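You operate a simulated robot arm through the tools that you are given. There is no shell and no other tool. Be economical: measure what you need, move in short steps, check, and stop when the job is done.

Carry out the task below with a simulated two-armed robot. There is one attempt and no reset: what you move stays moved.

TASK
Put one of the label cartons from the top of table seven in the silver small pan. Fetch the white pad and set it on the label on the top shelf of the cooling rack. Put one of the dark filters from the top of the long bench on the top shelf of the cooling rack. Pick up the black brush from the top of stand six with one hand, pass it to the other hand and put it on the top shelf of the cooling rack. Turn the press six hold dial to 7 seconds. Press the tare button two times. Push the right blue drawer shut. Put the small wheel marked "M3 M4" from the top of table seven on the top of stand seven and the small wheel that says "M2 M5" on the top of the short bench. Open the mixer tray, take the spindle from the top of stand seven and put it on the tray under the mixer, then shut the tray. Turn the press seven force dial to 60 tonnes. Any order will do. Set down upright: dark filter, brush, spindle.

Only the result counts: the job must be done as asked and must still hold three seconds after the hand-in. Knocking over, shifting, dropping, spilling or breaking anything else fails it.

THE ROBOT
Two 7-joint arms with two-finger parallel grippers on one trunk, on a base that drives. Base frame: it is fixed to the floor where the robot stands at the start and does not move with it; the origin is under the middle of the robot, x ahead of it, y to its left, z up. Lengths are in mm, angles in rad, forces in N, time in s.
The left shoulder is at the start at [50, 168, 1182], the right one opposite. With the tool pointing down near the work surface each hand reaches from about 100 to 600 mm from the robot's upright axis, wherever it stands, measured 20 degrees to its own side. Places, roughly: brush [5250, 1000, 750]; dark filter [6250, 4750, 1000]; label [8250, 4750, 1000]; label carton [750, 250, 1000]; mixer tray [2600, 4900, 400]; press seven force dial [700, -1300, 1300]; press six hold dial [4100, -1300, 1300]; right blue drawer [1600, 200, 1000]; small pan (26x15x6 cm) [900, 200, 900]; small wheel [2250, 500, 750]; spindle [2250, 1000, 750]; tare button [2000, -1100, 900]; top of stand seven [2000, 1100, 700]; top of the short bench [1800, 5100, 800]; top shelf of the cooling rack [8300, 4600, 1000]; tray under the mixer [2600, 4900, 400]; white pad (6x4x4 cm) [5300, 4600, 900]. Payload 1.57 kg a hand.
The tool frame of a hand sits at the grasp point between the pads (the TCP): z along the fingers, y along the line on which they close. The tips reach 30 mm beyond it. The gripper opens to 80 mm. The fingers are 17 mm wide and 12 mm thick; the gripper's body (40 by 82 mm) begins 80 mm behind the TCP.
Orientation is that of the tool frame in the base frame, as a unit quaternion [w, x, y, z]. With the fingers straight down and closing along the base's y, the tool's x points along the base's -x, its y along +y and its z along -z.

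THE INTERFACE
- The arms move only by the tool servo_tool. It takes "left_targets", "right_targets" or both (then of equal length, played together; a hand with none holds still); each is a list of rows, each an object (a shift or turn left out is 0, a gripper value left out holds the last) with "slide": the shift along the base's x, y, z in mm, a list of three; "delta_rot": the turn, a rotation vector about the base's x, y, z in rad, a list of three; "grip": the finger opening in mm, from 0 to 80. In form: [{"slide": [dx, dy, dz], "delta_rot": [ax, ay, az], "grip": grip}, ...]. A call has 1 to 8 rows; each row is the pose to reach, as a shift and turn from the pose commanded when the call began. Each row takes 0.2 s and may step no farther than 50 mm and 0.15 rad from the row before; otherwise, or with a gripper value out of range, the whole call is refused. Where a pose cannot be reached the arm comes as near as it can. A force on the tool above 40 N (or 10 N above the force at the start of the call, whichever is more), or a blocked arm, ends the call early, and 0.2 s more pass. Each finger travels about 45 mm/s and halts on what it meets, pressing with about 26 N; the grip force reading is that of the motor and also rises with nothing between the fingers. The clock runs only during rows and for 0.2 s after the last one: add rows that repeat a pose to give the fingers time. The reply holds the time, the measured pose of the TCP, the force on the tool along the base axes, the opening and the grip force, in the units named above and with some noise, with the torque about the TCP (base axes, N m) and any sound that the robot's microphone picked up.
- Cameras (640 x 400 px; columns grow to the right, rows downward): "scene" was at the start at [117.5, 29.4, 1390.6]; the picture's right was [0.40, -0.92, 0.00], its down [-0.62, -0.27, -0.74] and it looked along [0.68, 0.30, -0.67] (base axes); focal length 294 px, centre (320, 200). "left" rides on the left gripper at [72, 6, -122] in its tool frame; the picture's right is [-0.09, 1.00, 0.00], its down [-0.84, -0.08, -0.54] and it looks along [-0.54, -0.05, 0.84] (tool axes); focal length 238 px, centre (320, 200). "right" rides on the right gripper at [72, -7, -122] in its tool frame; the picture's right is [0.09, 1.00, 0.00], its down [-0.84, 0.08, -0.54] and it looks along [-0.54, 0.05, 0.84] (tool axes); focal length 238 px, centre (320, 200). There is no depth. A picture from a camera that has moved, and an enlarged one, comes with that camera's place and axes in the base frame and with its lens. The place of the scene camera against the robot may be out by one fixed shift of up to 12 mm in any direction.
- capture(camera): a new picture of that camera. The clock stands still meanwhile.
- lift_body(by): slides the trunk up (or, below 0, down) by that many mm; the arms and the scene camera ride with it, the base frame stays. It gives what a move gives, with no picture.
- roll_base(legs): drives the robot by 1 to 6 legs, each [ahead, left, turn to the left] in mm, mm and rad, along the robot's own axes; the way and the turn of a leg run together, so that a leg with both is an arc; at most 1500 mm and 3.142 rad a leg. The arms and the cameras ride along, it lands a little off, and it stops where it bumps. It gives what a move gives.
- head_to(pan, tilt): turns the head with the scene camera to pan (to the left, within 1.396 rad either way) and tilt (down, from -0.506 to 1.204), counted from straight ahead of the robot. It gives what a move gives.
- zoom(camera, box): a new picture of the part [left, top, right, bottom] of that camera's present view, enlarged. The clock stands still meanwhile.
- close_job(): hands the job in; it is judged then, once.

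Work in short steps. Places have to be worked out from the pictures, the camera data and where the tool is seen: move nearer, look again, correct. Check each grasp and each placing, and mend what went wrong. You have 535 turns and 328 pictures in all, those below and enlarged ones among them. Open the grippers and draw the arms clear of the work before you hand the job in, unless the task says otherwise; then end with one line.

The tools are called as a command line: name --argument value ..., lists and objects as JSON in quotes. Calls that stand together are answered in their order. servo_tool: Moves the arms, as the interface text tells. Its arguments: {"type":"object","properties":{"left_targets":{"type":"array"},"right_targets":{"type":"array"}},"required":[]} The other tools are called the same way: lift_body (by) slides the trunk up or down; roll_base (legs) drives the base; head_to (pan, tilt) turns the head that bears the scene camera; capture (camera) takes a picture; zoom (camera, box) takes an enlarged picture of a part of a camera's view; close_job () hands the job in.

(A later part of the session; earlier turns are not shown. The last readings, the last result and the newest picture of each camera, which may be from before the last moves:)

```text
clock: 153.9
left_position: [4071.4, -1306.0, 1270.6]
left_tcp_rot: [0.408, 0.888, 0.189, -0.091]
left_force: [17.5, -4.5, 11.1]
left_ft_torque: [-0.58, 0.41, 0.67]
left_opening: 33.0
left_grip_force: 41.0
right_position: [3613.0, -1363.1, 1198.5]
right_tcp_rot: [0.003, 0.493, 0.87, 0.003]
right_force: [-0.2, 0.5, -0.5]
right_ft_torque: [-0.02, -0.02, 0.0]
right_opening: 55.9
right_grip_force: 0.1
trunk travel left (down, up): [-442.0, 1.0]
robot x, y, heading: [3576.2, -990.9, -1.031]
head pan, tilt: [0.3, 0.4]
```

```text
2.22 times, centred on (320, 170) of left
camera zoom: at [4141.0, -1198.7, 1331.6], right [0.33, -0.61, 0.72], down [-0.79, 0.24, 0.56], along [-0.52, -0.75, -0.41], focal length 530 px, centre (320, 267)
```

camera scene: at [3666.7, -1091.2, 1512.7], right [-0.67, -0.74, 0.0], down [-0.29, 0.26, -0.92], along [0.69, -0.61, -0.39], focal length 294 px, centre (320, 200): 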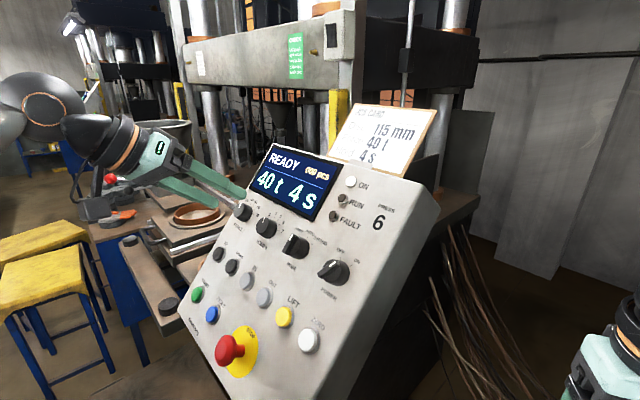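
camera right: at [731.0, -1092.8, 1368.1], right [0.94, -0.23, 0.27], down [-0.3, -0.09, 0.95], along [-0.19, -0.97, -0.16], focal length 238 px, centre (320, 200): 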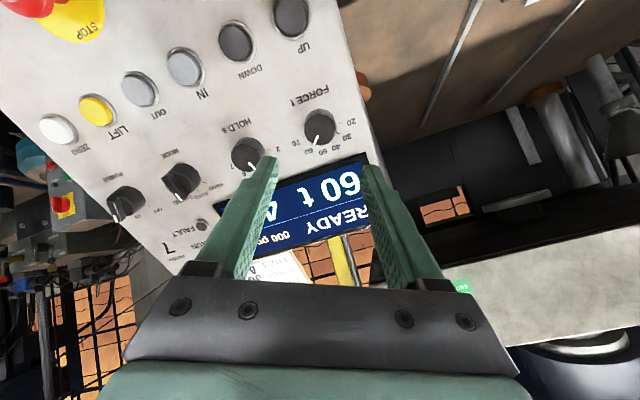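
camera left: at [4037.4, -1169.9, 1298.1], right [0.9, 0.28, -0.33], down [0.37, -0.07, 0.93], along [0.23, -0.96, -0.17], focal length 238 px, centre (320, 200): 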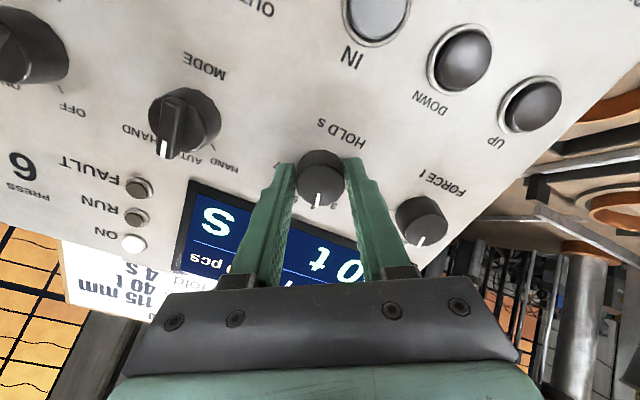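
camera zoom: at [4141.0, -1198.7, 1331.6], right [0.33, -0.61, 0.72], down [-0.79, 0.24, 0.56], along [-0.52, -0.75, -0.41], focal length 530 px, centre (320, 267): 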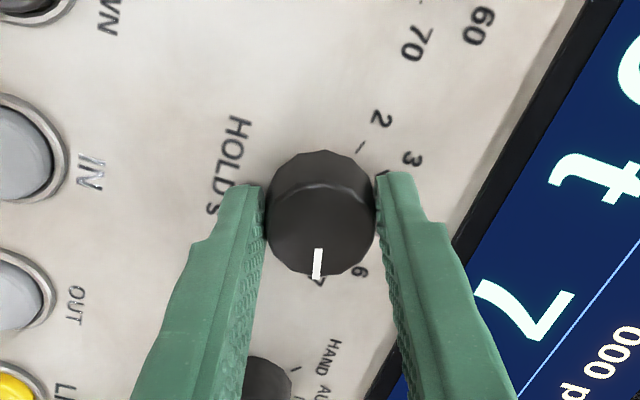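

Pointer now meets the 7. Release and retreat along the normal.

servo_tool --left_targets '[{"grip": 40}, {"grip": 56}, {"grip": 56}, {"slide": [-2, 22, 19]}, {"slide": [-2, 50, 44]}, {"slide": [-2, 80, 70]}]'

zoom --camera "scene" --box '[220, 130, 380, 280]'

capture --camera "left"

```text
clock: 155.3
left_position: [4065.2, -1223.0, 1339.9]
left_tcp_rot: [0.406, 0.889, 0.188, -0.09]
left_force: [0.3, -0.7, 0.6]
left_ft_torque: [0.01, -0.01, 0.04]
left_opening: 55.7
left_grip_force: 0.0
right_position: [3610.9, -1362.7, 1198.9]
right_tcp_rot: [0.004, 0.492, 0.87, 0.003]
right_force: [-0.7, 0.2, 0.1]
right_ft_torque: [0.0, 0.0, 0.01]
right_opening: 56.1
right_grip_force: 0.0
trunk travel left (down, up): [-442.0, 1.0]
robot x, y, heading: [3578.4, -993.7, -1.033]
head pan, tilt: [0.3, 0.4]
```

```text
2.67 times, centred on (300, 205) of scene
camera zoom: at [3666.7, -1090.1, 1512.8], right [-0.67, -0.74, 0.0], down [-0.29, 0.26, -0.92], along [0.69, -0.62, -0.39], focal length 784 px, centre (373, 187)
```

zoom: 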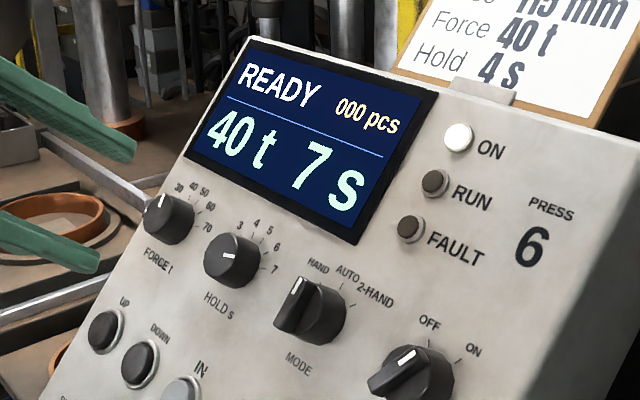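

```text
237 pictures are left
camera left: at [4134.5, -1117.3, 1401.2], right [0.32, -0.62, 0.71], down [-0.79, 0.24, 0.56], along [-0.52, -0.75, -0.41], focal length 238 px, centre (320, 200)
```

left: 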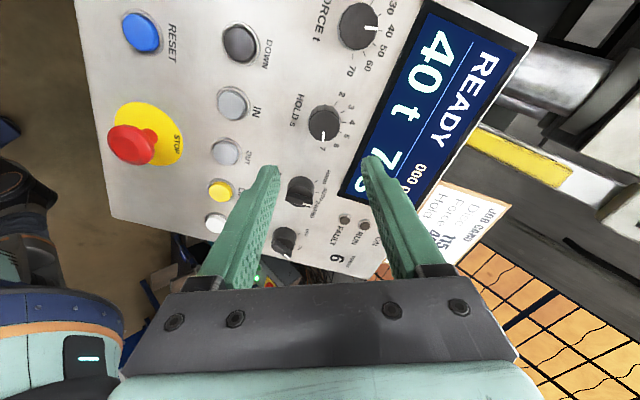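

Press six is at 7 s. I unroll and withdraw the left hand.

servo_tool --left_targets '[{"slide": [-15, 10, 5], "delta_rot": [0, 0.113, 0.097]}, {"slide": [-30, 20, 10], "delta_rot": [0, 0.226, 0.194]}, {"slide": [-45, 30, 10], "delta_rot": [0, 0.339, 0.291]}, {"slide": [-60, 40, 10], "delta_rot": [0, 0.452, 0.388]}, {"slide": [-75, 50, 10], "delta_rot": [0, 0.565, 0.485]}, {"slide": [-90, 60, 10], "delta_rot": [0, 0.678, 0.582]}, {"slide": [-105, 60, 10], "delta_rot": [0, 0.791, 0.679]}, {"slide": [-120, 60, 10], "delta_rot": [0, 0.9, 0.77]}]'

servo_tool --left_targets '[{"slide": [-20, 10, 0], "delta_rot": [0.14, 0, 0]}, {"slide": [-40, 20, 0], "delta_rot": [0.28, 0, 0]}, {"slide": [-60, 20, -10], "delta_rot": [0.42, 0, 0]}, {"slide": [-70, 20, -20], "delta_rot": [0.56, 0, 0]}, {"slide": [-80, 20, -30], "delta_rot": [0.7, 0, 0]}, {"slide": [-80, 20, -30], "delta_rot": [0.84, 0, 0]}, {"slide": [-80, 20, -30], "delta_rot": [0.863, 0, 0]}]'

```text
clock: 157.1
left_position: [3945.1, -1165.4, 1349.5]
left_tcp_rot: [0.289, 0.63, 0.652, -0.306]
left_force: [-0.7, 0.1, -0.1]
left_ft_torque: [-0.02, 0.01, 0.01]
left_opening: 56.0
left_grip_force: 0.0
right_position: [3611.0, -1364.2, 1198.0]
right_tcp_rot: [0.005, 0.492, 0.87, 0.003]
right_force: [-0.2, 0.3, 0.2]
right_ft_torque: [0.0, 0.0, 0.01]
right_opening: 55.9
right_grip_force: 0.0
trunk travel left (down, up): [-442.0, 1.0]
robot x, y, heading: [3577.1, -988.4, -1.032]
head pan, tilt: [0.3, 0.4]
```

```text
clock: 158.7
left_position: [3866.6, -1144.9, 1319.0]
left_tcp_rot: [-0.002, 0.694, 0.72, -0.005]
left_force: [-0.1, 0.1, -0.3]
left_ft_torque: [0.01, 0.02, -0.01]
left_opening: 56.3
left_grip_force: 0.0
right_position: [3611.6, -1363.0, 1197.3]
right_tcp_rot: [0.005, 0.492, 0.87, 0.003]
right_force: [0.1, 0.6, -0.9]
right_ft_torque: [0.02, 0.01, -0.01]
right_opening: 56.1
right_grip_force: 0.0
trunk travel left (down, up): [-442.0, 1.0]
robot x, y, heading: [3578.7, -987.3, -1.031]
head pan, tilt: [0.3, 0.4]
```

Now to the small wheels at the far end of table seven. I neutralise the left wrist, back off, turn to face -x and drive to the table end.

servo_tool --left_targets '[{"slide": [-20, 0, -20], "delta_rot": [0, 0, 0.14]}, {"slide": [-40, 0, -40], "delta_rot": [0, 0, 0.28]}, {"slide": [-60, 0, -60], "delta_rot": [0, 0, 0.42]}, {"slide": [-60, 0, -80], "delta_rot": [0, 0, 0.53]}]'

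roll_base --legs '[[-350, 0, 0], [0, 0, -1.05], [0, 0, -1.05], [0, -1250, 0]]'

head_to --pan 0.0 --tilt 0.5

capture --camera "scene"

```text
clock: 159.7
left_position: [3805.1, -1144.9, 1238.7]
left_tcp_rot: [0.001, 0.481, 0.876, -0.006]
left_force: [-0.7, 0.5, -0.3]
left_ft_torque: [-0.04, -0.05, -0.01]
left_opening: 56.2
left_grip_force: 0.1
right_position: [3611.6, -1362.9, 1197.1]
right_tcp_rot: [0.004, 0.492, 0.871, 0.003]
right_force: [0.4, -1.1, -1.2]
right_ft_torque: [0.0, -0.03, 0.04]
right_opening: 56.0
right_grip_force: 0.1
trunk travel left (down, up): [-442.0, 1.0]
robot x, y, heading: [3577.6, -991.7, -1.032]
head pan, tilt: [0.3, 0.4]
```

```text
clock: 178.1
left_position: [3133.7, 434.3, 1239.7]
left_tcp_rot: [-0.003, 1.0, 0.021, -0.002]
left_force: [-0.7, -0.4, -0.3]
left_ft_torque: [0.03, -0.01, 0.02]
left_opening: 55.9
left_grip_force: 0.0
right_position: [3043.3, 711.8, 1197.7]
right_tcp_rot: [0.005, 1.0, 0.008, -0.003]
right_force: [0.1, -0.1, 0.4]
right_ft_torque: [-0.01, -0.02, 0.03]
right_opening: 56.2
right_grip_force: 0.1
trunk travel left (down, up): [-442.0, 1.0]
robot x, y, heading: [3381.9, 556.1, -3.125]
head pan, tilt: [0.3, 0.4]
```

```text
clock: 178.9
left_position: [3134.0, 434.5, 1238.5]
left_tcp_rot: [-0.003, 1.0, 0.019, -0.003]
left_force: [0.2, -0.1, -0.6]
left_ft_torque: [0.0, -0.02, 0.01]
left_opening: 56.0
left_grip_force: 0.0
right_position: [3043.1, 711.6, 1199.7]
right_tcp_rot: [0.005, 1.0, 0.008, -0.003]
right_force: [-0.1, -0.8, -0.7]
right_ft_torque: [-0.02, 0.02, 0.03]
right_opening: 55.9
right_grip_force: 0.1
trunk travel left (down, up): [-442.0, 1.0]
robot x, y, heading: [3385.6, 555.1, -3.13]
head pan, tilt: [0.0, 0.499]
```

```text
236 pictures are left
camera scene: at [3253.0, 549.2, 1503.6], right [-0.01, 1.0, 0.0], down [0.48, 0.01, -0.88], along [-0.88, -0.01, -0.48], focal length 294 px, centre (320, 200)
```

scene: 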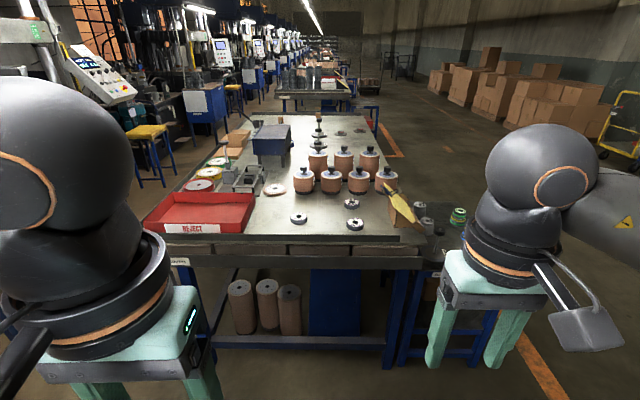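

Three small wheels are seen near the table end, stand seven right of it. Zoom.

zoom --camera "scene" --box '[270, 180, 400, 260]'

zoom --camera "scene" --box '[370, 180, 500, 290]'

```text
4.92 times, centred on (335, 220) of scene
camera zoom: at [3253.0, 549.2, 1503.6], right [-0.01, 1.0, 0.0], down [0.48, 0.01, -0.88], along [-0.88, -0.01, -0.48], focal length 1448 px, centre (246, 102)
```

zoom: 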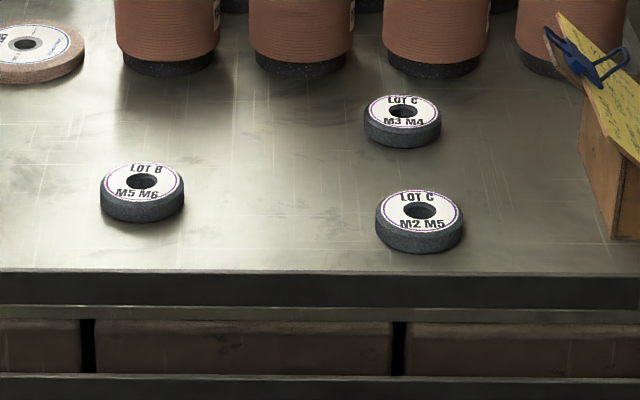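

```text
3.64 times, centred on (435, 235) of scene
camera zoom: at [3253.0, 549.2, 1503.6], right [-0.01, 1.0, 0.0], down [0.48, 0.01, -0.88], along [-0.88, -0.01, -0.48], focal length 1069 px, centre (-98, 73)
```

zoom: 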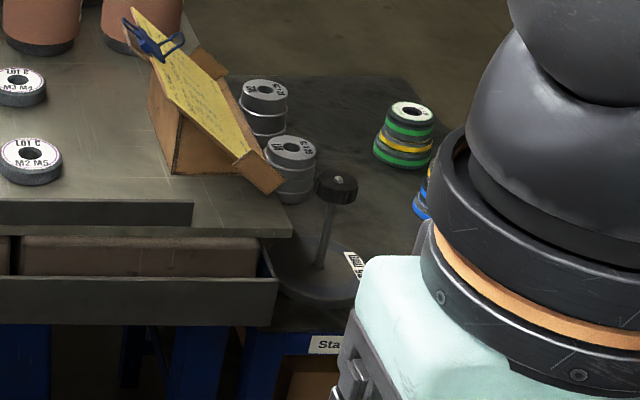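

"M2 M5" ≈[2315,675], "M3 M4" ≈[2140,675]; spindle stands on stand seven. I drive up to the table end and lower the trunk.

roll_base --legs '[[500, 20, -0.011], [260, 0, 0]]'

lift_body --by -220

capture --camera "right"

capture --camera "scene"

```text
clock: 183.3
left_position: [2372.2, 409.5, 1237.0]
left_tcp_rot: [-0.004, 1.0, 0.015, -0.003]
left_force: [0.1, 0.2, -0.3]
left_ft_torque: [0.02, -0.01, -0.03]
left_opening: 56.2
left_grip_force: 0.0
right_position: [2283.1, 687.7, 1197.4]
right_tcp_rot: [0.005, 1.0, 0.004, -0.001]
right_force: [0.3, -0.5, 0.0]
right_ft_torque: [0.01, 0.01, 0.01]
right_opening: 55.9
right_grip_force: 0.0
trunk travel left (down, up): [-442.0, 1.0]
robot x, y, heading: [2615.3, 530.5, -3.133]
head pan, tilt: [0.0, 0.499]
```

```text
clock: 185.6
left_position: [2371.7, 410.9, 1018.2]
left_tcp_rot: [-0.003, 1.0, 0.016, -0.003]
left_force: [0.1, 0.7, 0.0]
left_ft_torque: [-0.01, -0.06, 0.01]
left_opening: 55.9
left_grip_force: 0.0
right_position: [2283.2, 687.6, 978.1]
right_tcp_rot: [0.005, 1.0, 0.004, -0.003]
right_force: [-0.6, 0.5, 0.1]
right_ft_torque: [0.01, 0.01, 0.02]
right_opening: 56.2
right_grip_force: 0.0
trunk travel left (down, up): [-222.0, 221.0]
robot x, y, heading: [2616.5, 530.1, -3.137]
head pan, tilt: [0.0, 0.499]
```

```text
233 pictures are left
camera right: at [2356.2, 695.1, 1100.8], right [0.1, -0.99, 0.01], down [-0.83, -0.08, 0.55], along [-0.54, -0.06, -0.84], focal length 238 px, centre (320, 200)
```

right: 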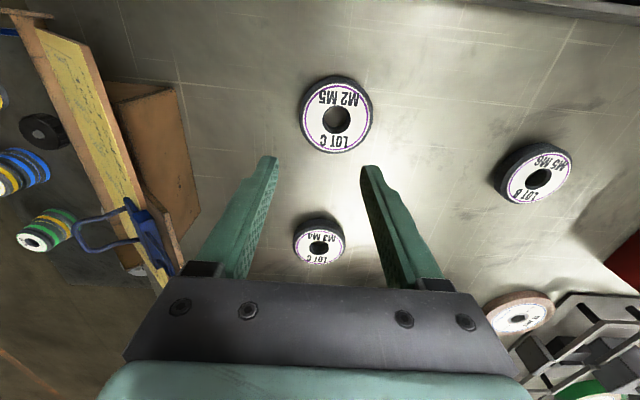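

```text
232 pictures are left
camera scene: at [2491.5, 524.3, 1283.6], right [-0.01, 1.0, 0.0], down [0.48, 0.0, -0.88], along [-0.88, 0.0, -0.48], focal length 294 px, centre (320, 200)
```

scene: 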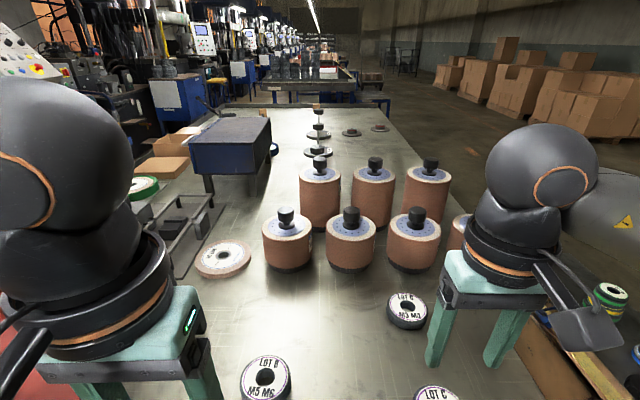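

M3M4 at ≈[2147,672]. I move the right hand over it, gripper full open.

servo_tool --right_targets '[{"slide": [-45, -5, 0], "grip": 80}, {"slide": [-90, -10, 0]}, {"slide": [-136, -15, -5]}, {"slide": [-136, -15, -20]}]'

capture --camera "right"

```text
clock: 186.6
left_position: [2372.1, 410.4, 1018.5]
left_tcp_rot: [-0.003, 1.0, 0.015, -0.002]
left_force: [0.6, -0.3, -1.1]
left_ft_torque: [0.01, -0.01, -0.01]
left_opening: 56.1
left_grip_force: 0.1
right_position: [2145.8, 674.4, 958.3]
right_tcp_rot: [0.004, 1.0, 0.004, -0.002]
right_force: [-0.2, 0.5, -0.2]
right_ft_torque: [0.01, 0.0, 0.03]
right_opening: 80.1
right_grip_force: 0.0
trunk travel left (down, up): [-222.0, 221.0]
robot x, y, heading: [2621.4, 531.4, -3.136]
head pan, tilt: [0.0, 0.499]
```

```text
231 pictures are left
camera right: at [2219.7, 680.6, 1080.4], right [0.1, -0.99, 0.01], down [-0.83, -0.08, 0.55], along [-0.54, -0.06, -0.84], focal length 238 px, centre (320, 200)
```

right: 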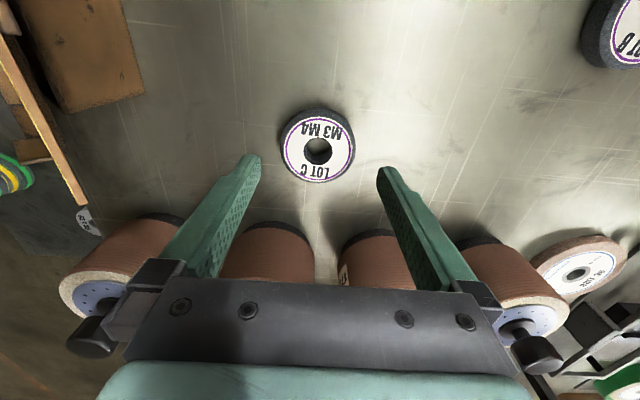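

Well aligned. Descend to grasp.

servo_tool --right_targets '[{"slide": [0, -1, -30]}, {"slide": [0, -1, -55]}, {"slide": [0, -1, -67]}]'

capture --camera "right"

```text
clock: 187.4
left_position: [2372.0, 409.4, 1019.5]
left_tcp_rot: [-0.004, 1.0, 0.016, -0.003]
left_force: [0.0, 0.5, 0.2]
left_ft_torque: [-0.02, -0.04, 0.0]
left_opening: 55.9
left_grip_force: 0.1
right_position: [2146.3, 672.4, 891.0]
right_tcp_rot: [0.005, 1.0, 0.004, -0.003]
right_force: [0.6, 0.0, -0.1]
right_ft_torque: [0.0, -0.01, -0.02]
right_opening: 80.3
right_grip_force: 0.0
trunk travel left (down, up): [-222.0, 221.0]
robot x, y, heading: [2622.4, 530.0, -3.135]
head pan, tilt: [0.0, 0.499]
```

```text
230 pictures are left
camera right: at [2220.3, 679.6, 1013.3], right [0.1, -0.99, 0.01], down [-0.83, -0.08, 0.55], along [-0.54, -0.06, -0.84], focal length 238 px, centre (320, 200)
```

right: 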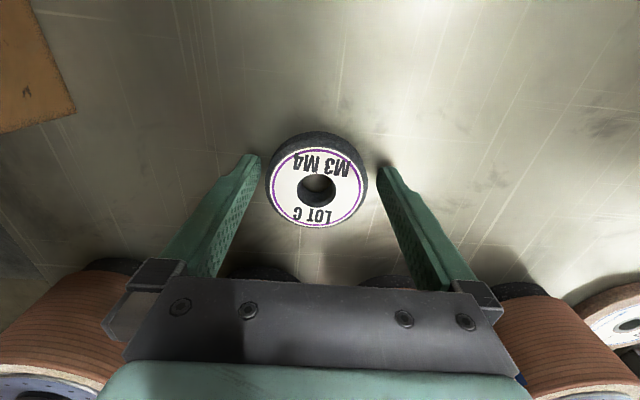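

Close on the wheel.

servo_tool --right_targets '[{"slide": [0, 0, -3], "grip": 65}, {"slide": [0, 0, -3], "grip": 50}, {"slide": [0, 0, -3], "grip": 40}, {"slide": [0, 0, -3], "grip": 40}, {"slide": [0, 0, -3], "grip": 40}]'

servo_tool --right_targets '[{"slide": [0, 0, 30]}, {"slide": [0, 0, 70]}, {"slide": [20, 0, 110]}, {"slide": [60, 0, 150]}, {"slide": [100, 0, 170]}]'

capture --camera "right"

```text
clock: 188.6
left_position: [2373.4, 409.5, 1019.9]
left_tcp_rot: [-0.004, 1.0, 0.016, -0.003]
left_force: [1.0, 0.4, -0.3]
left_ft_torque: [0.01, 0.01, 0.02]
left_opening: 56.0
left_grip_force: 0.1
right_position: [2146.5, 674.4, 890.9]
right_tcp_rot: [0.005, 1.0, 0.003, -0.005]
right_force: [-3.5, 14.9, 22.3]
right_ft_torque: [1.35, -0.09, 0.2]
right_opening: 67.2
right_grip_force: 26.1
trunk travel left (down, up): [-222.0, 221.0]
robot x, y, heading: [2622.9, 528.9, -3.135]
head pan, tilt: [0.0, 0.499]
```

```text
refused: row 4 steps farther than a row can; nothing moved
```

```text
229 pictures are left
camera right: at [2220.7, 680.5, 1012.3], right [0.1, -1.0, 0.01], down [-0.83, -0.08, 0.55], along [-0.55, -0.06, -0.84], focal length 238 px, centre (320, 200)
```

right: 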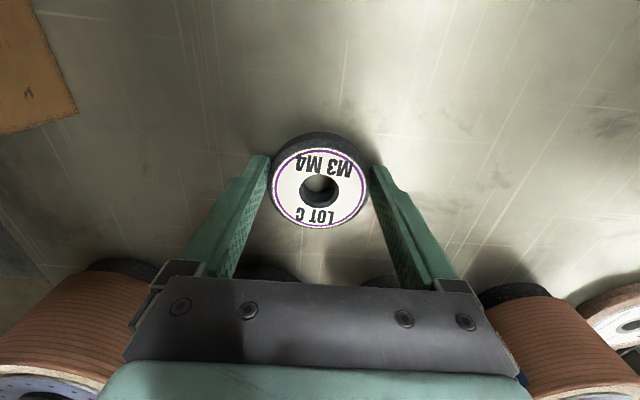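

Gripped (67 mm). Lift gently.

servo_tool --right_targets '[{"slide": [0, 0, 30]}, {"slide": [0, 0, 70]}, {"slide": [20, 0, 105]}, {"slide": [50, 0, 135]}, {"slide": [80, 0, 160]}]'

capture --camera "right"

```text
clock: 189.8
left_position: [2372.5, 409.4, 1019.3]
left_tcp_rot: [-0.004, 1.0, 0.015, -0.002]
left_force: [0.4, 0.4, -0.5]
left_ft_torque: [0.0, 0.03, 0.02]
left_opening: 56.1
left_grip_force: 0.0
right_position: [2228.8, 672.6, 1047.2]
right_tcp_rot: [0.005, 1.0, 0.003, -0.002]
right_force: [-0.1, 0.6, -2.2]
right_ft_torque: [-0.01, -0.01, 0.01]
right_opening: 67.1
right_grip_force: 26.4
trunk travel left (down, up): [-222.0, 221.0]
robot x, y, heading: [2615.2, 531.0, -3.133]
head pan, tilt: [0.0, 0.499]
```

```text
228 pictures are left
camera right: at [2300.7, 679.0, 1170.3], right [0.1, -0.99, 0.01], down [-0.83, -0.08, 0.55], along [-0.54, -0.06, -0.84], focal length 238 px, centre (320, 200)
```

right: 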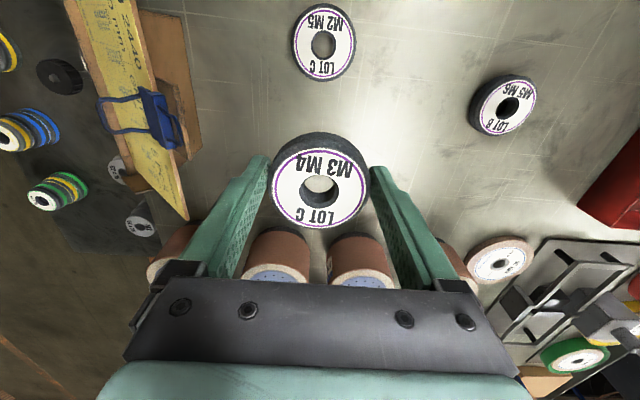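

Wheel held. I raise the right hand and shift the base +y by 290 to use the left hand for "M2 M5".

servo_tool --right_targets '[{"slide": [15, 0, 35]}, {"slide": [30, 0, 70]}]' --left_targets '[{"slide": [0, 0, 0], "grip": 80}, {"slide": [0, 0, 0], "grip": 80}]'

roll_base --legs '[[0, -280, 0]]'

capture --camera "left"

capture --camera "right"

```text
clock: 190.4
left_position: [2372.2, 409.9, 1018.5]
left_tcp_rot: [-0.005, 1.0, 0.016, -0.003]
left_force: [0.0, 0.1, 0.0]
left_ft_torque: [-0.01, 0.02, 0.01]
left_opening: 80.1
left_grip_force: 0.0
right_position: [2257.6, 672.8, 1118.4]
right_tcp_rot: [0.004, 1.0, 0.004, -0.002]
right_force: [0.1, 1.1, -1.3]
right_ft_torque: [0.0, 0.0, 0.0]
right_opening: 67.1
right_grip_force: 25.7
trunk travel left (down, up): [-222.0, 221.0]
robot x, y, heading: [2622.4, 527.9, -3.136]
head pan, tilt: [0.0, 0.499]
```

```text
clock: 193.5
left_position: [2370.2, 690.4, 1019.2]
left_tcp_rot: [-0.003, 1.0, 0.015, -0.003]
left_force: [0.5, 0.4, 0.1]
left_ft_torque: [0.02, 0.0, 0.0]
left_opening: 80.2
left_grip_force: 0.1
right_position: [2255.2, 953.7, 1118.1]
right_tcp_rot: [0.005, 1.0, 0.003, -0.003]
right_force: [0.4, 1.0, -1.8]
right_ft_torque: [-0.02, -0.01, 0.0]
right_opening: 67.2
right_grip_force: 26.3
trunk travel left (down, up): [-222.0, 221.0]
robot x, y, heading: [2618.2, 807.6, -3.136]
head pan, tilt: [0.0, 0.499]
```

```text
227 pictures are left
camera left: at [2443.1, 684.3, 1140.0], right [-0.06, -1.0, -0.01], down [-0.84, 0.05, 0.55], along [-0.55, 0.04, -0.84], focal length 238 px, centre (320, 200)
```

left: 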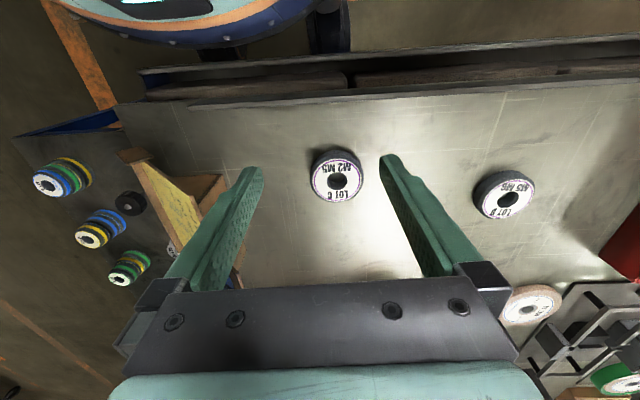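

```text
226 pictures are left
camera right: at [2328.1, 959.4, 1240.9], right [0.1, -1.0, 0.01], down [-0.83, -0.08, 0.55], along [-0.54, -0.06, -0.84], focal length 238 px, centre (320, 200)
```

right: 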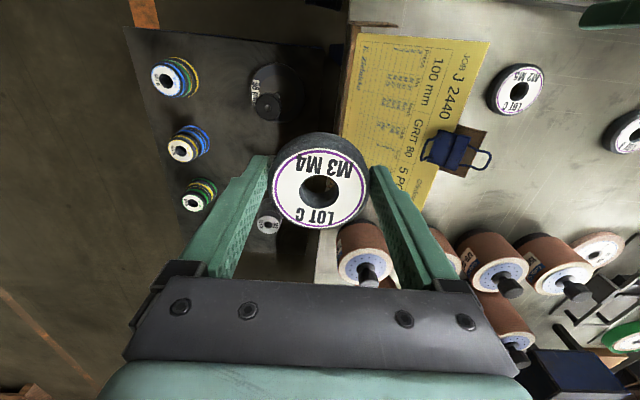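

M2M5 ≈[2307,673]. Move the left hand over it.

servo_tool --left_targets '[{"slide": [-32, -9, -30]}, {"slide": [-63, -17, -60]}, {"slide": [-63, -17, -70]}]'

capture --camera "left"

```text
clock: 194.3
left_position: [2306.9, 673.6, 947.4]
left_tcp_rot: [-0.003, 1.0, 0.015, -0.002]
left_force: [-0.2, -1.1, 0.0]
left_ft_torque: [0.03, 0.02, 0.02]
left_opening: 80.0
left_grip_force: 0.0
right_position: [2255.2, 951.9, 1119.3]
right_tcp_rot: [0.006, 1.0, 0.003, -0.003]
right_force: [0.0, 0.6, -1.3]
right_ft_torque: [0.02, -0.04, 0.01]
right_opening: 67.1
right_grip_force: 26.7
trunk travel left (down, up): [-222.0, 221.0]
robot x, y, heading: [2619.1, 809.5, -3.127]
head pan, tilt: [0.0, 0.499]
```

```text
225 pictures are left
camera left: at [2379.4, 668.1, 1069.1], right [-0.06, -1.0, -0.01], down [-0.84, 0.05, 0.55], along [-0.55, 0.04, -0.84], focal length 238 px, centre (320, 200)
```

left: 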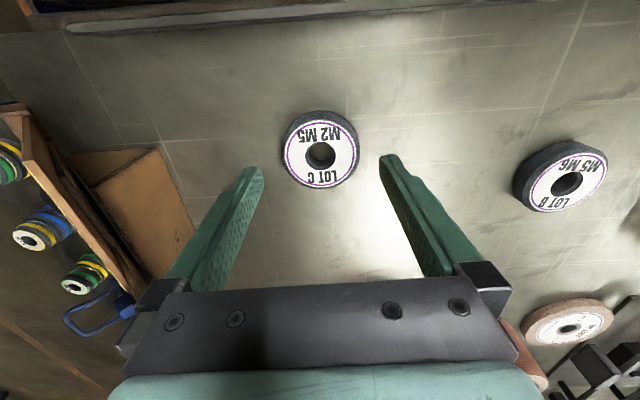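

Aligned. Descend and grasp.

servo_tool --left_targets '[{"slide": [0, 0, -30]}, {"slide": [0, 0, -53]}, {"slide": [0, 0, -53], "grip": 65}, {"slide": [0, 0, -53], "grip": 50}, {"slide": [0, 0, -53], "grip": 40}, {"slide": [0, 0, -53], "grip": 40}, {"slide": [0, 0, -53], "grip": 40}]'

servo_tool --left_targets '[{"slide": [0, 0, 40]}, {"slide": [0, 0, 80]}, {"slide": [20, -10, 120]}, {"slide": [30, -10, 160]}]'

capture --camera "left"

```text
clock: 195.9
left_position: [2307.2, 673.6, 895.4]
left_tcp_rot: [-0.004, 1.0, 0.015, -0.003]
left_force: [0.2, 0.4, -0.8]
left_ft_torque: [-0.01, 0.0, -0.02]
left_opening: 67.1
left_grip_force: 26.2
right_position: [2254.4, 952.7, 1118.6]
right_tcp_rot: [0.006, 1.0, 0.004, -0.003]
right_force: [0.5, 0.7, -1.6]
right_ft_torque: [0.01, -0.02, 0.02]
right_opening: 67.1
right_grip_force: 25.9
trunk travel left (down, up): [-222.0, 221.0]
robot x, y, heading: [2620.9, 807.3, -3.134]
head pan, tilt: [0.0, 0.499]
```

```text
clock: 196.9
left_position: [2338.0, 663.3, 1057.6]
left_tcp_rot: [-0.004, 1.0, 0.015, -0.002]
left_force: [-0.7, 0.8, -1.7]
left_ft_torque: [-0.03, 0.0, -0.01]
left_opening: 67.2
left_grip_force: 26.4
right_position: [2256.5, 951.7, 1118.8]
right_tcp_rot: [0.006, 1.0, 0.004, -0.003]
right_force: [0.7, -0.3, -0.8]
right_ft_torque: [-0.03, -0.03, 0.01]
right_opening: 67.0
right_grip_force: 25.7
trunk travel left (down, up): [-222.0, 221.0]
robot x, y, heading: [2620.6, 805.0, -3.14]
head pan, tilt: [0.0, 0.499]
```

```text
224 pictures are left
camera left: at [2411.1, 657.7, 1179.1], right [-0.06, -1.0, -0.01], down [-0.84, 0.05, 0.55], along [-0.54, 0.04, -0.84], focal length 238 px, centre (320, 200)
```

left: 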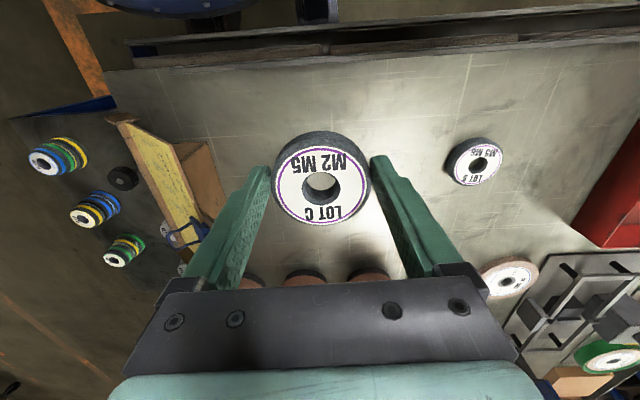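

Both wheels held. Now I look at stand seven from above for free room.

head_to --pan -0.55 --tilt 0.75

capture --camera "scene"

```text
clock: 197.8
left_position: [2337.7, 663.4, 1056.7]
left_tcp_rot: [-0.003, 1.0, 0.016, -0.002]
left_force: [0.8, 0.7, -1.4]
left_ft_torque: [-0.01, 0.0, 0.02]
left_opening: 67.5
left_grip_force: 25.9
right_position: [2256.3, 953.2, 1117.5]
right_tcp_rot: [0.005, 1.0, 0.004, -0.002]
right_force: [-0.4, -0.7, -1.0]
right_ft_torque: [0.01, -0.03, -0.02]
right_opening: 67.1
right_grip_force: 25.8
trunk travel left (down, up): [-222.0, 221.0]
robot x, y, heading: [2621.4, 810.5, -3.132]
head pan, tilt: [-0.55, 0.75]
```

```text
223 pictures are left
camera scene: at [2509.9, 847.5, 1261.6], right [0.52, 0.86, 0.0], down [0.58, -0.35, -0.73], along [-0.63, 0.38, -0.68], focal length 294 px, centre (320, 200)
```

scene: 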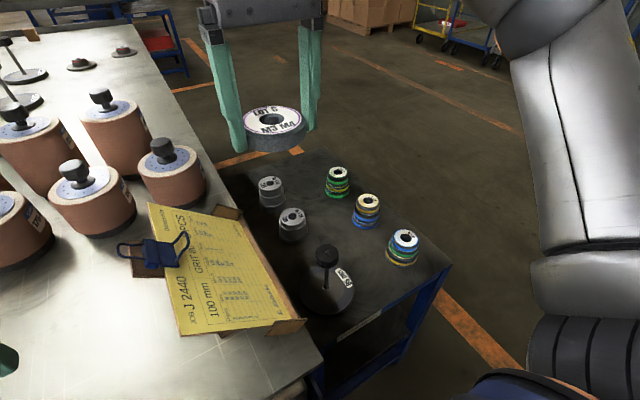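

Free spot on the stand near [2190,1130]. I raise the left hand, shift the base to (2665,980), and lower the trunk.

servo_tool --left_targets '[{"slide": [0, 0, 45]}, {"slide": [0, 0, 90]}, {"slide": [0, 0, 130]}, {"slide": [0, 0, 160]}]' --right_targets '[{"slide": [0, 0, 10]}, {"slide": [0, 0, 20]}, {"slide": [0, 0, 30]}, {"slide": [0, 0, 30]}]'

roll_base --legs '[[-45, -170, 0.0]]'

lift_body --by -170

capture --camera "right"

capture --camera "scene"

```text
clock: 198.8
left_position: [2341.4, 656.9, 1210.6]
left_tcp_rot: [-0.004, 1.0, 0.015, -0.003]
left_force: [0.0, 0.7, -0.6]
left_ft_torque: [-0.01, 0.02, 0.03]
left_opening: 67.4
left_grip_force: 26.4
left hand out of reach, approached as far as the arm can: row 4
right_position: [2256.0, 953.3, 1149.5]
right_tcp_rot: [0.006, 1.0, 0.003, -0.003]
right_force: [0.3, 0.4, -1.7]
right_ft_torque: [0.01, 0.02, 0.02]
right_opening: 67.1
right_grip_force: 26.0
trunk travel left (down, up): [-222.0, 221.0]
robot x, y, heading: [2619.2, 809.9, -3.136]
head pan, tilt: [-0.55, 0.75]
```

```text
clock: 201.0
left_position: [2384.0, 827.3, 1209.9]
left_tcp_rot: [-0.004, 1.0, 0.015, -0.003]
left_force: [0.3, 1.3, -0.8]
left_ft_torque: [-0.01, 0.0, -0.02]
left_opening: 67.6
left_grip_force: 26.4
right_position: [2299.3, 1123.6, 1147.6]
right_tcp_rot: [0.006, 1.0, 0.002, -0.003]
right_force: [-0.1, -0.1, -1.3]
right_ft_torque: [-0.04, 0.01, 0.02]
right_opening: 67.0
right_grip_force: 25.7
trunk travel left (down, up): [-222.0, 221.0]
robot x, y, heading: [2662.2, 975.9, -3.138]
head pan, tilt: [-0.55, 0.75]
```

```text
clock: 202.9
left_position: [2384.7, 827.4, 1039.7]
left_tcp_rot: [-0.004, 1.0, 0.014, -0.003]
left_force: [0.0, 0.5, -0.8]
left_ft_torque: [0.01, -0.01, -0.02]
left_opening: 67.4
left_grip_force: 26.1
right_position: [2298.7, 1124.1, 979.2]
right_tcp_rot: [0.005, 1.0, 0.003, -0.003]
right_force: [-0.6, -1.9, -1.3]
right_ft_torque: [0.02, -0.03, 0.01]
right_opening: 67.3
right_grip_force: 25.9
trunk travel left (down, up): [-52.0, 391.0]
robot x, y, heading: [2666.0, 981.7, -3.134]
head pan, tilt: [-0.55, 0.75]
```

```text
222 pictures are left
camera right: at [2372.6, 1130.1, 1100.8], right [0.1, -1.0, 0.01], down [-0.83, -0.08, 0.55], along [-0.54, -0.06, -0.84], focal length 238 px, centre (320, 200)
```

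right: 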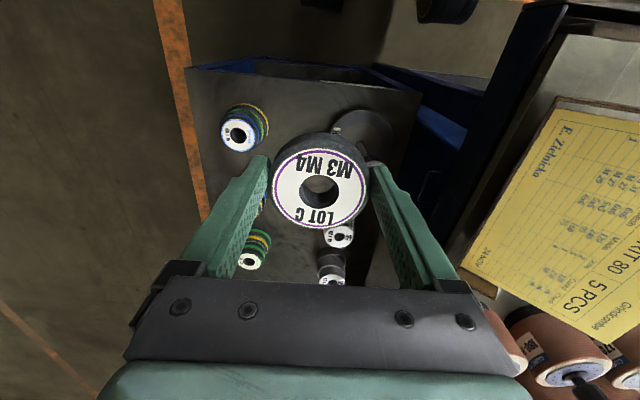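

```text
221 pictures are left
camera scene: at [2554.1, 1018.2, 1091.7], right [0.52, 0.85, 0.0], down [0.58, -0.35, -0.73], along [-0.62, 0.38, -0.68], focal length 294 px, centre (320, 200)
```

scene: 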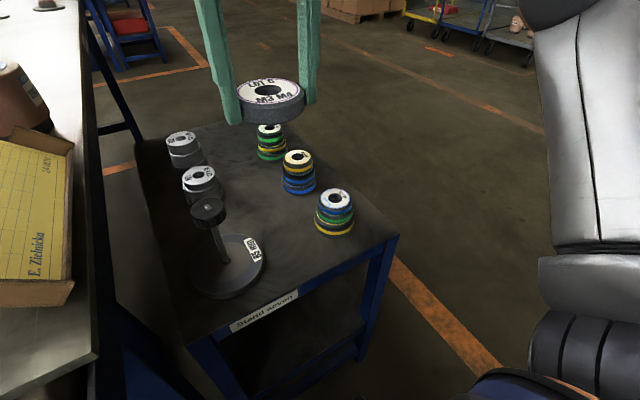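

Spot [2190,1125] is clear. I move the right hand over it while lowering to 850.

servo_tool --right_targets '[{"slide": [-10, 0, -40]}, {"slide": [-30, 0, -80]}, {"slide": [-60, 0, -110]}, {"slide": [-90, 0, -130]}, {"slide": [-109, 0, -140]}]'

capture --camera "right"

capture --camera "scene"

```text
clock: 204.1
left_position: [2385.4, 826.8, 1040.0]
left_tcp_rot: [-0.004, 1.0, 0.015, -0.003]
left_force: [-0.9, 0.1, -1.7]
left_ft_torque: [0.03, 0.02, 0.0]
left_opening: 67.4
left_grip_force: 26.0
right_position: [2190.4, 1124.8, 837.7]
right_tcp_rot: [0.005, 1.0, 0.003, -0.003]
right_force: [-0.2, 0.2, -2.1]
right_ft_torque: [-0.02, -0.02, -0.02]
right_opening: 66.9
right_grip_force: 25.9
trunk travel left (down, up): [-52.0, 391.0]
robot x, y, heading: [2666.0, 977.5, -3.138]
head pan, tilt: [-0.55, 0.75]
```

```text
220 pictures are left
camera right: at [2263.2, 1130.9, 960.4], right [0.1, -1.0, 0.01], down [-0.83, -0.08, 0.55], along [-0.54, -0.06, -0.84], focal length 238 px, centre (320, 200)
```

right: 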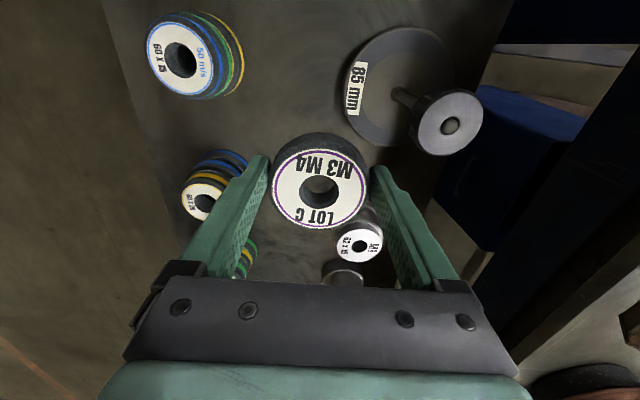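

```text
219 pictures are left
camera scene: at [2554.0, 1018.2, 1091.6], right [0.52, 0.85, 0.0], down [0.58, -0.35, -0.73], along [-0.62, 0.38, -0.68], focal length 294 px, centre (320, 200)
```

scene: 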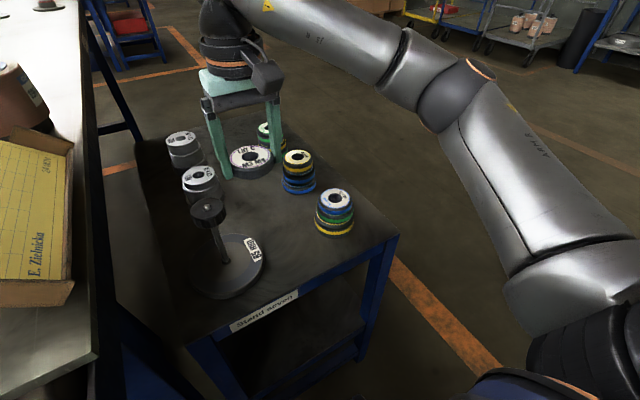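

Clear. Lower to near the surface.

servo_tool --right_targets '[{"slide": [0, 0, -40]}, {"slide": [0, 0, -80]}, {"slide": [0, 0, -100]}, {"slide": [0, 0, -106]}, {"slide": [0, 0, -112]}]'

capture --camera "scene"

```text
clock: 205.3
left_position: [2384.9, 827.9, 1039.1]
left_tcp_rot: [-0.005, 1.0, 0.016, -0.003]
left_force: [-0.3, 0.1, -1.4]
left_ft_torque: [-0.01, -0.01, 0.0]
left_opening: 67.2
left_grip_force: 25.8
right_position: [2189.6, 1124.1, 726.8]
right_tcp_rot: [0.005, 1.0, 0.003, -0.004]
right_force: [0.0, -0.4, -1.8]
right_ft_torque: [-0.01, -0.04, 0.0]
right_opening: 66.8
right_grip_force: 26.4
trunk travel left (down, up): [-52.0, 391.0]
robot x, y, heading: [2660.2, 980.3, -3.137]
head pan, tilt: [-0.55, 0.75]
```

```text
218 pictures are left
camera scene: at [2554.1, 1018.2, 1091.6], right [0.52, 0.85, 0.0], down [0.58, -0.35, -0.73], along [-0.62, 0.38, -0.68], focal length 294 px, centre (320, 200)
```

scene: 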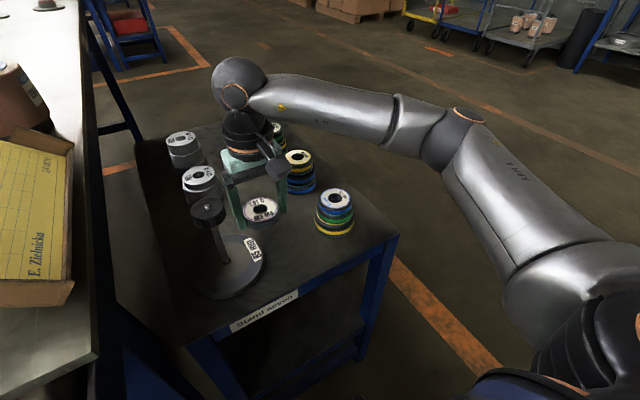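

Still no contact; lower in small steps.

servo_tool --right_targets '[{"slide": [0, 0, -6]}, {"slide": [0, 0, -12]}, {"slide": [0, 0, -18]}, {"slide": [0, 0, -24]}, {"slide": [0, 0, -30]}]'

```text
clock: 206.5
left_position: [2387.2, 828.3, 1041.6]
left_tcp_rot: [-0.005, 1.0, 0.015, -0.005]
left_force: [-0.4, -0.2, -2.0]
left_ft_torque: [-0.02, -0.03, 0.01]
left_opening: 67.3
left_grip_force: 26.4
right_position: [2191.2, 1124.3, 702.4]
right_tcp_rot: [0.006, 1.0, 0.003, -0.008]
right_force: [6.9, 7.3, 34.9]
right_ft_torque: [-0.93, -0.61, 0.32]
right_opening: 67.1
right_grip_force: 26.6
trunk travel left (down, up): [-52.0, 391.0]
robot x, y, heading: [2662.3, 981.0, -3.134]
head pan, tilt: [-0.55, 0.75]
```

Contact at z≈703 (stand top ≈672). Release and lift.

servo_tool --right_targets '[{"slide": [0, 0, 4]}, {"slide": [0, 0, 4], "grip": 72}, {"slide": [0, 0, 4], "grip": 78}, {"slide": [0, 0, 4], "grip": 78}]'

servo_tool --right_targets '[{"slide": [0, 0, 30]}, {"slide": [0, 0, 75]}, {"slide": [0, 0, 120]}, {"slide": [0, 0, 160]}]'

capture --camera "right"

```text
clock: 207.5
left_position: [2386.7, 828.7, 1041.2]
left_tcp_rot: [-0.004, 1.0, 0.014, -0.004]
left_force: [-0.3, 0.0, -1.5]
left_ft_torque: [-0.03, -0.02, 0.0]
left_opening: 67.1
left_grip_force: 26.0
right_position: [2190.9, 1126.4, 703.4]
right_tcp_rot: [0.006, 1.0, 0.0, -0.005]
right_force: [1.3, 12.7, 27.6]
right_ft_torque: [-0.7, -0.2, 0.23]
right_opening: 69.9
right_grip_force: 0.0
trunk travel left (down, up): [-52.0, 391.0]
robot x, y, heading: [2665.1, 980.5, -3.14]
head pan, tilt: [-0.55, 0.75]
```

```text
clock: 208.5
left_position: [2384.8, 828.2, 1040.5]
left_tcp_rot: [-0.004, 1.0, 0.015, -0.003]
left_force: [-0.3, -0.5, -2.1]
left_ft_torque: [0.03, -0.03, 0.0]
left_opening: 67.3
left_grip_force: 26.2
right_position: [2191.2, 1124.3, 861.7]
right_tcp_rot: [0.004, 1.0, 0.002, -0.001]
right_force: [-0.2, 0.4, 0.0]
right_ft_torque: [-0.01, 0.03, -0.02]
right_opening: 77.8
right_grip_force: 0.0
trunk travel left (down, up): [-52.0, 391.0]
robot x, y, heading: [2661.3, 979.3, -3.135]
head pan, tilt: [-0.55, 0.75]
```

```text
217 pictures are left
camera right: at [2263.7, 1130.4, 983.5], right [0.1, -1.0, 0.01], down [-0.83, -0.08, 0.55], along [-0.54, -0.06, -0.84], focal length 238 px, centre (320, 200)
```

right: 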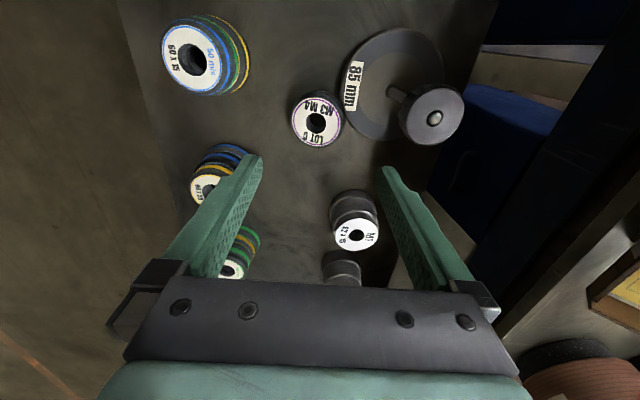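

Wheel placed. I check the gap to the spindle disc.

zoom --camera "right" --box '[270, 20, 490, 170]'

zoom --camera "scene" --box '[130, 110, 370, 320]'

```text
2.67 times, centred on (380, 95) of right
camera zoom: at [2263.7, 1130.4, 983.5], right [0.1, -1.0, 0.01], down [-0.83, -0.08, 0.55], along [-0.54, -0.06, -0.84], focal length 636 px, centre (160, 480)
```

zoom: 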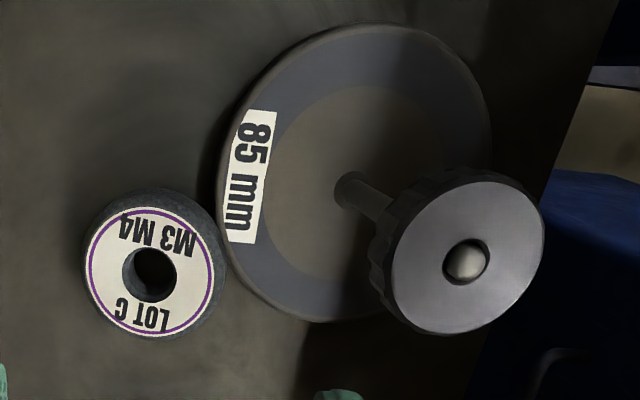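

```text
1.90 times, centred on (250, 215) of scene
camera zoom: at [2554.3, 1018.2, 1091.6], right [0.52, 0.85, 0.0], down [0.58, -0.35, -0.73], along [-0.62, 0.38, -0.68], focal length 560 px, centre (453, 171)
```

zoom: 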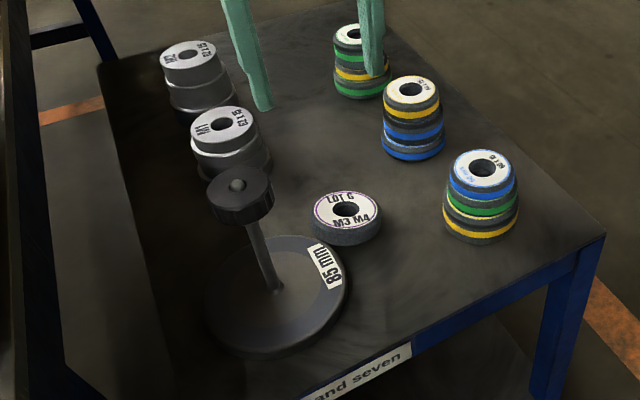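

The wheel rests free, just beside the disc. The spindle's knob top is ≈[2226,1034,~795], ~49 mm wide; I move the right hand over it.

servo_tool --right_targets '[{"slide": [15, -40, 10], "grip": 80}, {"slide": [30, -80, 10]}, {"slide": [35, -90, 10]}, {"slide": [35, -90, 10]}]'

capture --camera "right"

zoom --camera "scene" --box '[130, 110, 370, 320]'

```text
clock: 209.5
left_position: [2384.9, 827.5, 1039.9]
left_tcp_rot: [-0.004, 1.0, 0.015, -0.002]
left_force: [-0.2, -0.7, -1.6]
left_ft_torque: [0.02, 0.0, 0.01]
left_opening: 67.2
left_grip_force: 26.2
right_position: [2226.4, 1034.5, 869.3]
right_tcp_rot: [0.005, 1.0, 0.003, -0.002]
right_force: [0.0, -0.4, -0.6]
right_ft_torque: [0.0, 0.01, 0.01]
right_opening: 79.8
right_grip_force: 0.1
trunk travel left (down, up): [-52.0, 391.0]
robot x, y, heading: [2667.6, 980.2, -3.142]
head pan, tilt: [-0.55, 0.75]
```

```text
214 pictures are left
camera right: at [2298.3, 1040.8, 992.9], right [0.1, -1.0, 0.01], down [-0.83, -0.08, 0.55], along [-0.54, -0.06, -0.84], focal length 238 px, centre (320, 200)
```

right: 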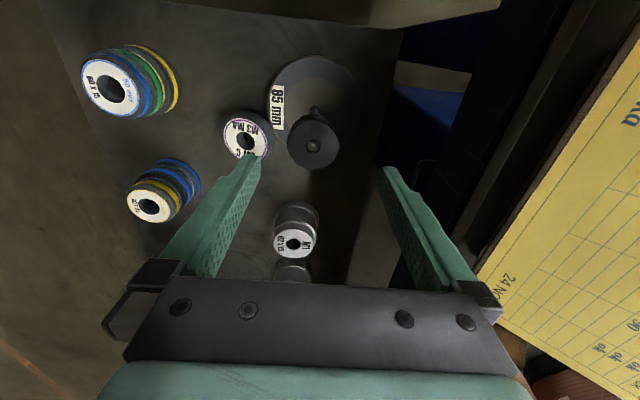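

```text
1.90 times, centred on (250, 215) of scene
camera zoom: at [2554.2, 1018.2, 1091.6], right [0.52, 0.85, 0.0], down [0.58, -0.35, -0.73], along [-0.62, 0.38, -0.68], focal length 560 px, centre (453, 171)
```

zoom: 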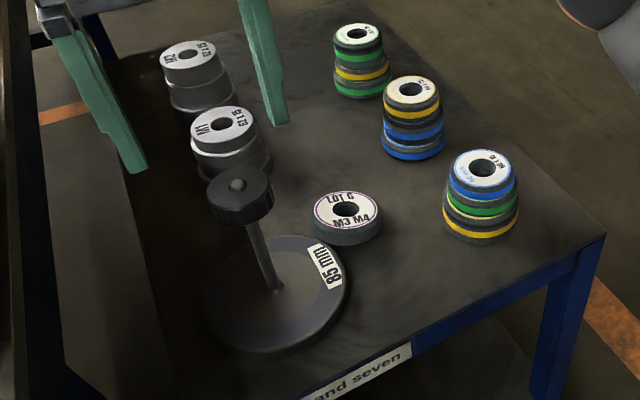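

Knob ≈[2230,1040,800]. Descend around it and close.

servo_tool --right_targets '[{"slide": [4, 5, -30]}, {"slide": [4, 5, -60]}, {"slide": [4, 5, -81]}]'

capture --camera "right"

```text
clock: 210.3
left_position: [2385.1, 826.9, 1039.2]
left_tcp_rot: [-0.004, 1.0, 0.015, -0.003]
left_force: [-0.1, -0.6, -0.7]
left_ft_torque: [-0.02, -0.02, 0.03]
left_opening: 67.1
left_grip_force: 26.0
right_position: [2229.2, 1038.2, 789.1]
right_tcp_rot: [0.005, 1.0, 0.002, -0.002]
right_force: [0.8, -0.1, -0.2]
right_ft_torque: [-0.01, 0.01, 0.02]
right_opening: 80.0
right_grip_force: 0.1
trunk travel left (down, up): [-52.0, 391.0]
robot x, y, heading: [2663.0, 982.8, -3.14]
head pan, tilt: [-0.55, 0.75]
```

```text
212 pictures are left
camera right: at [2303.0, 1045.1, 911.9], right [0.1, -1.0, 0.01], down [-0.83, -0.08, 0.55], along [-0.54, -0.06, -0.84], focal length 238 px, centre (320, 200)
```

right: 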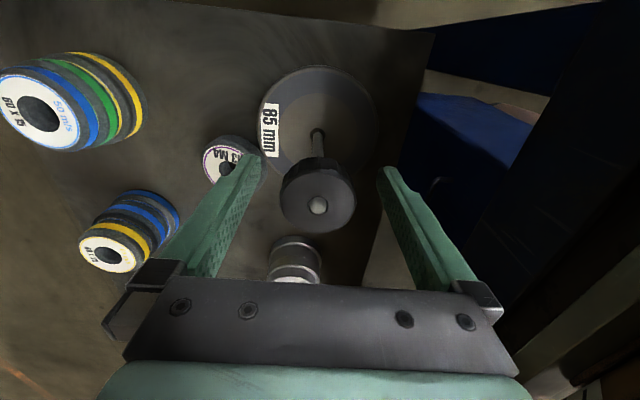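

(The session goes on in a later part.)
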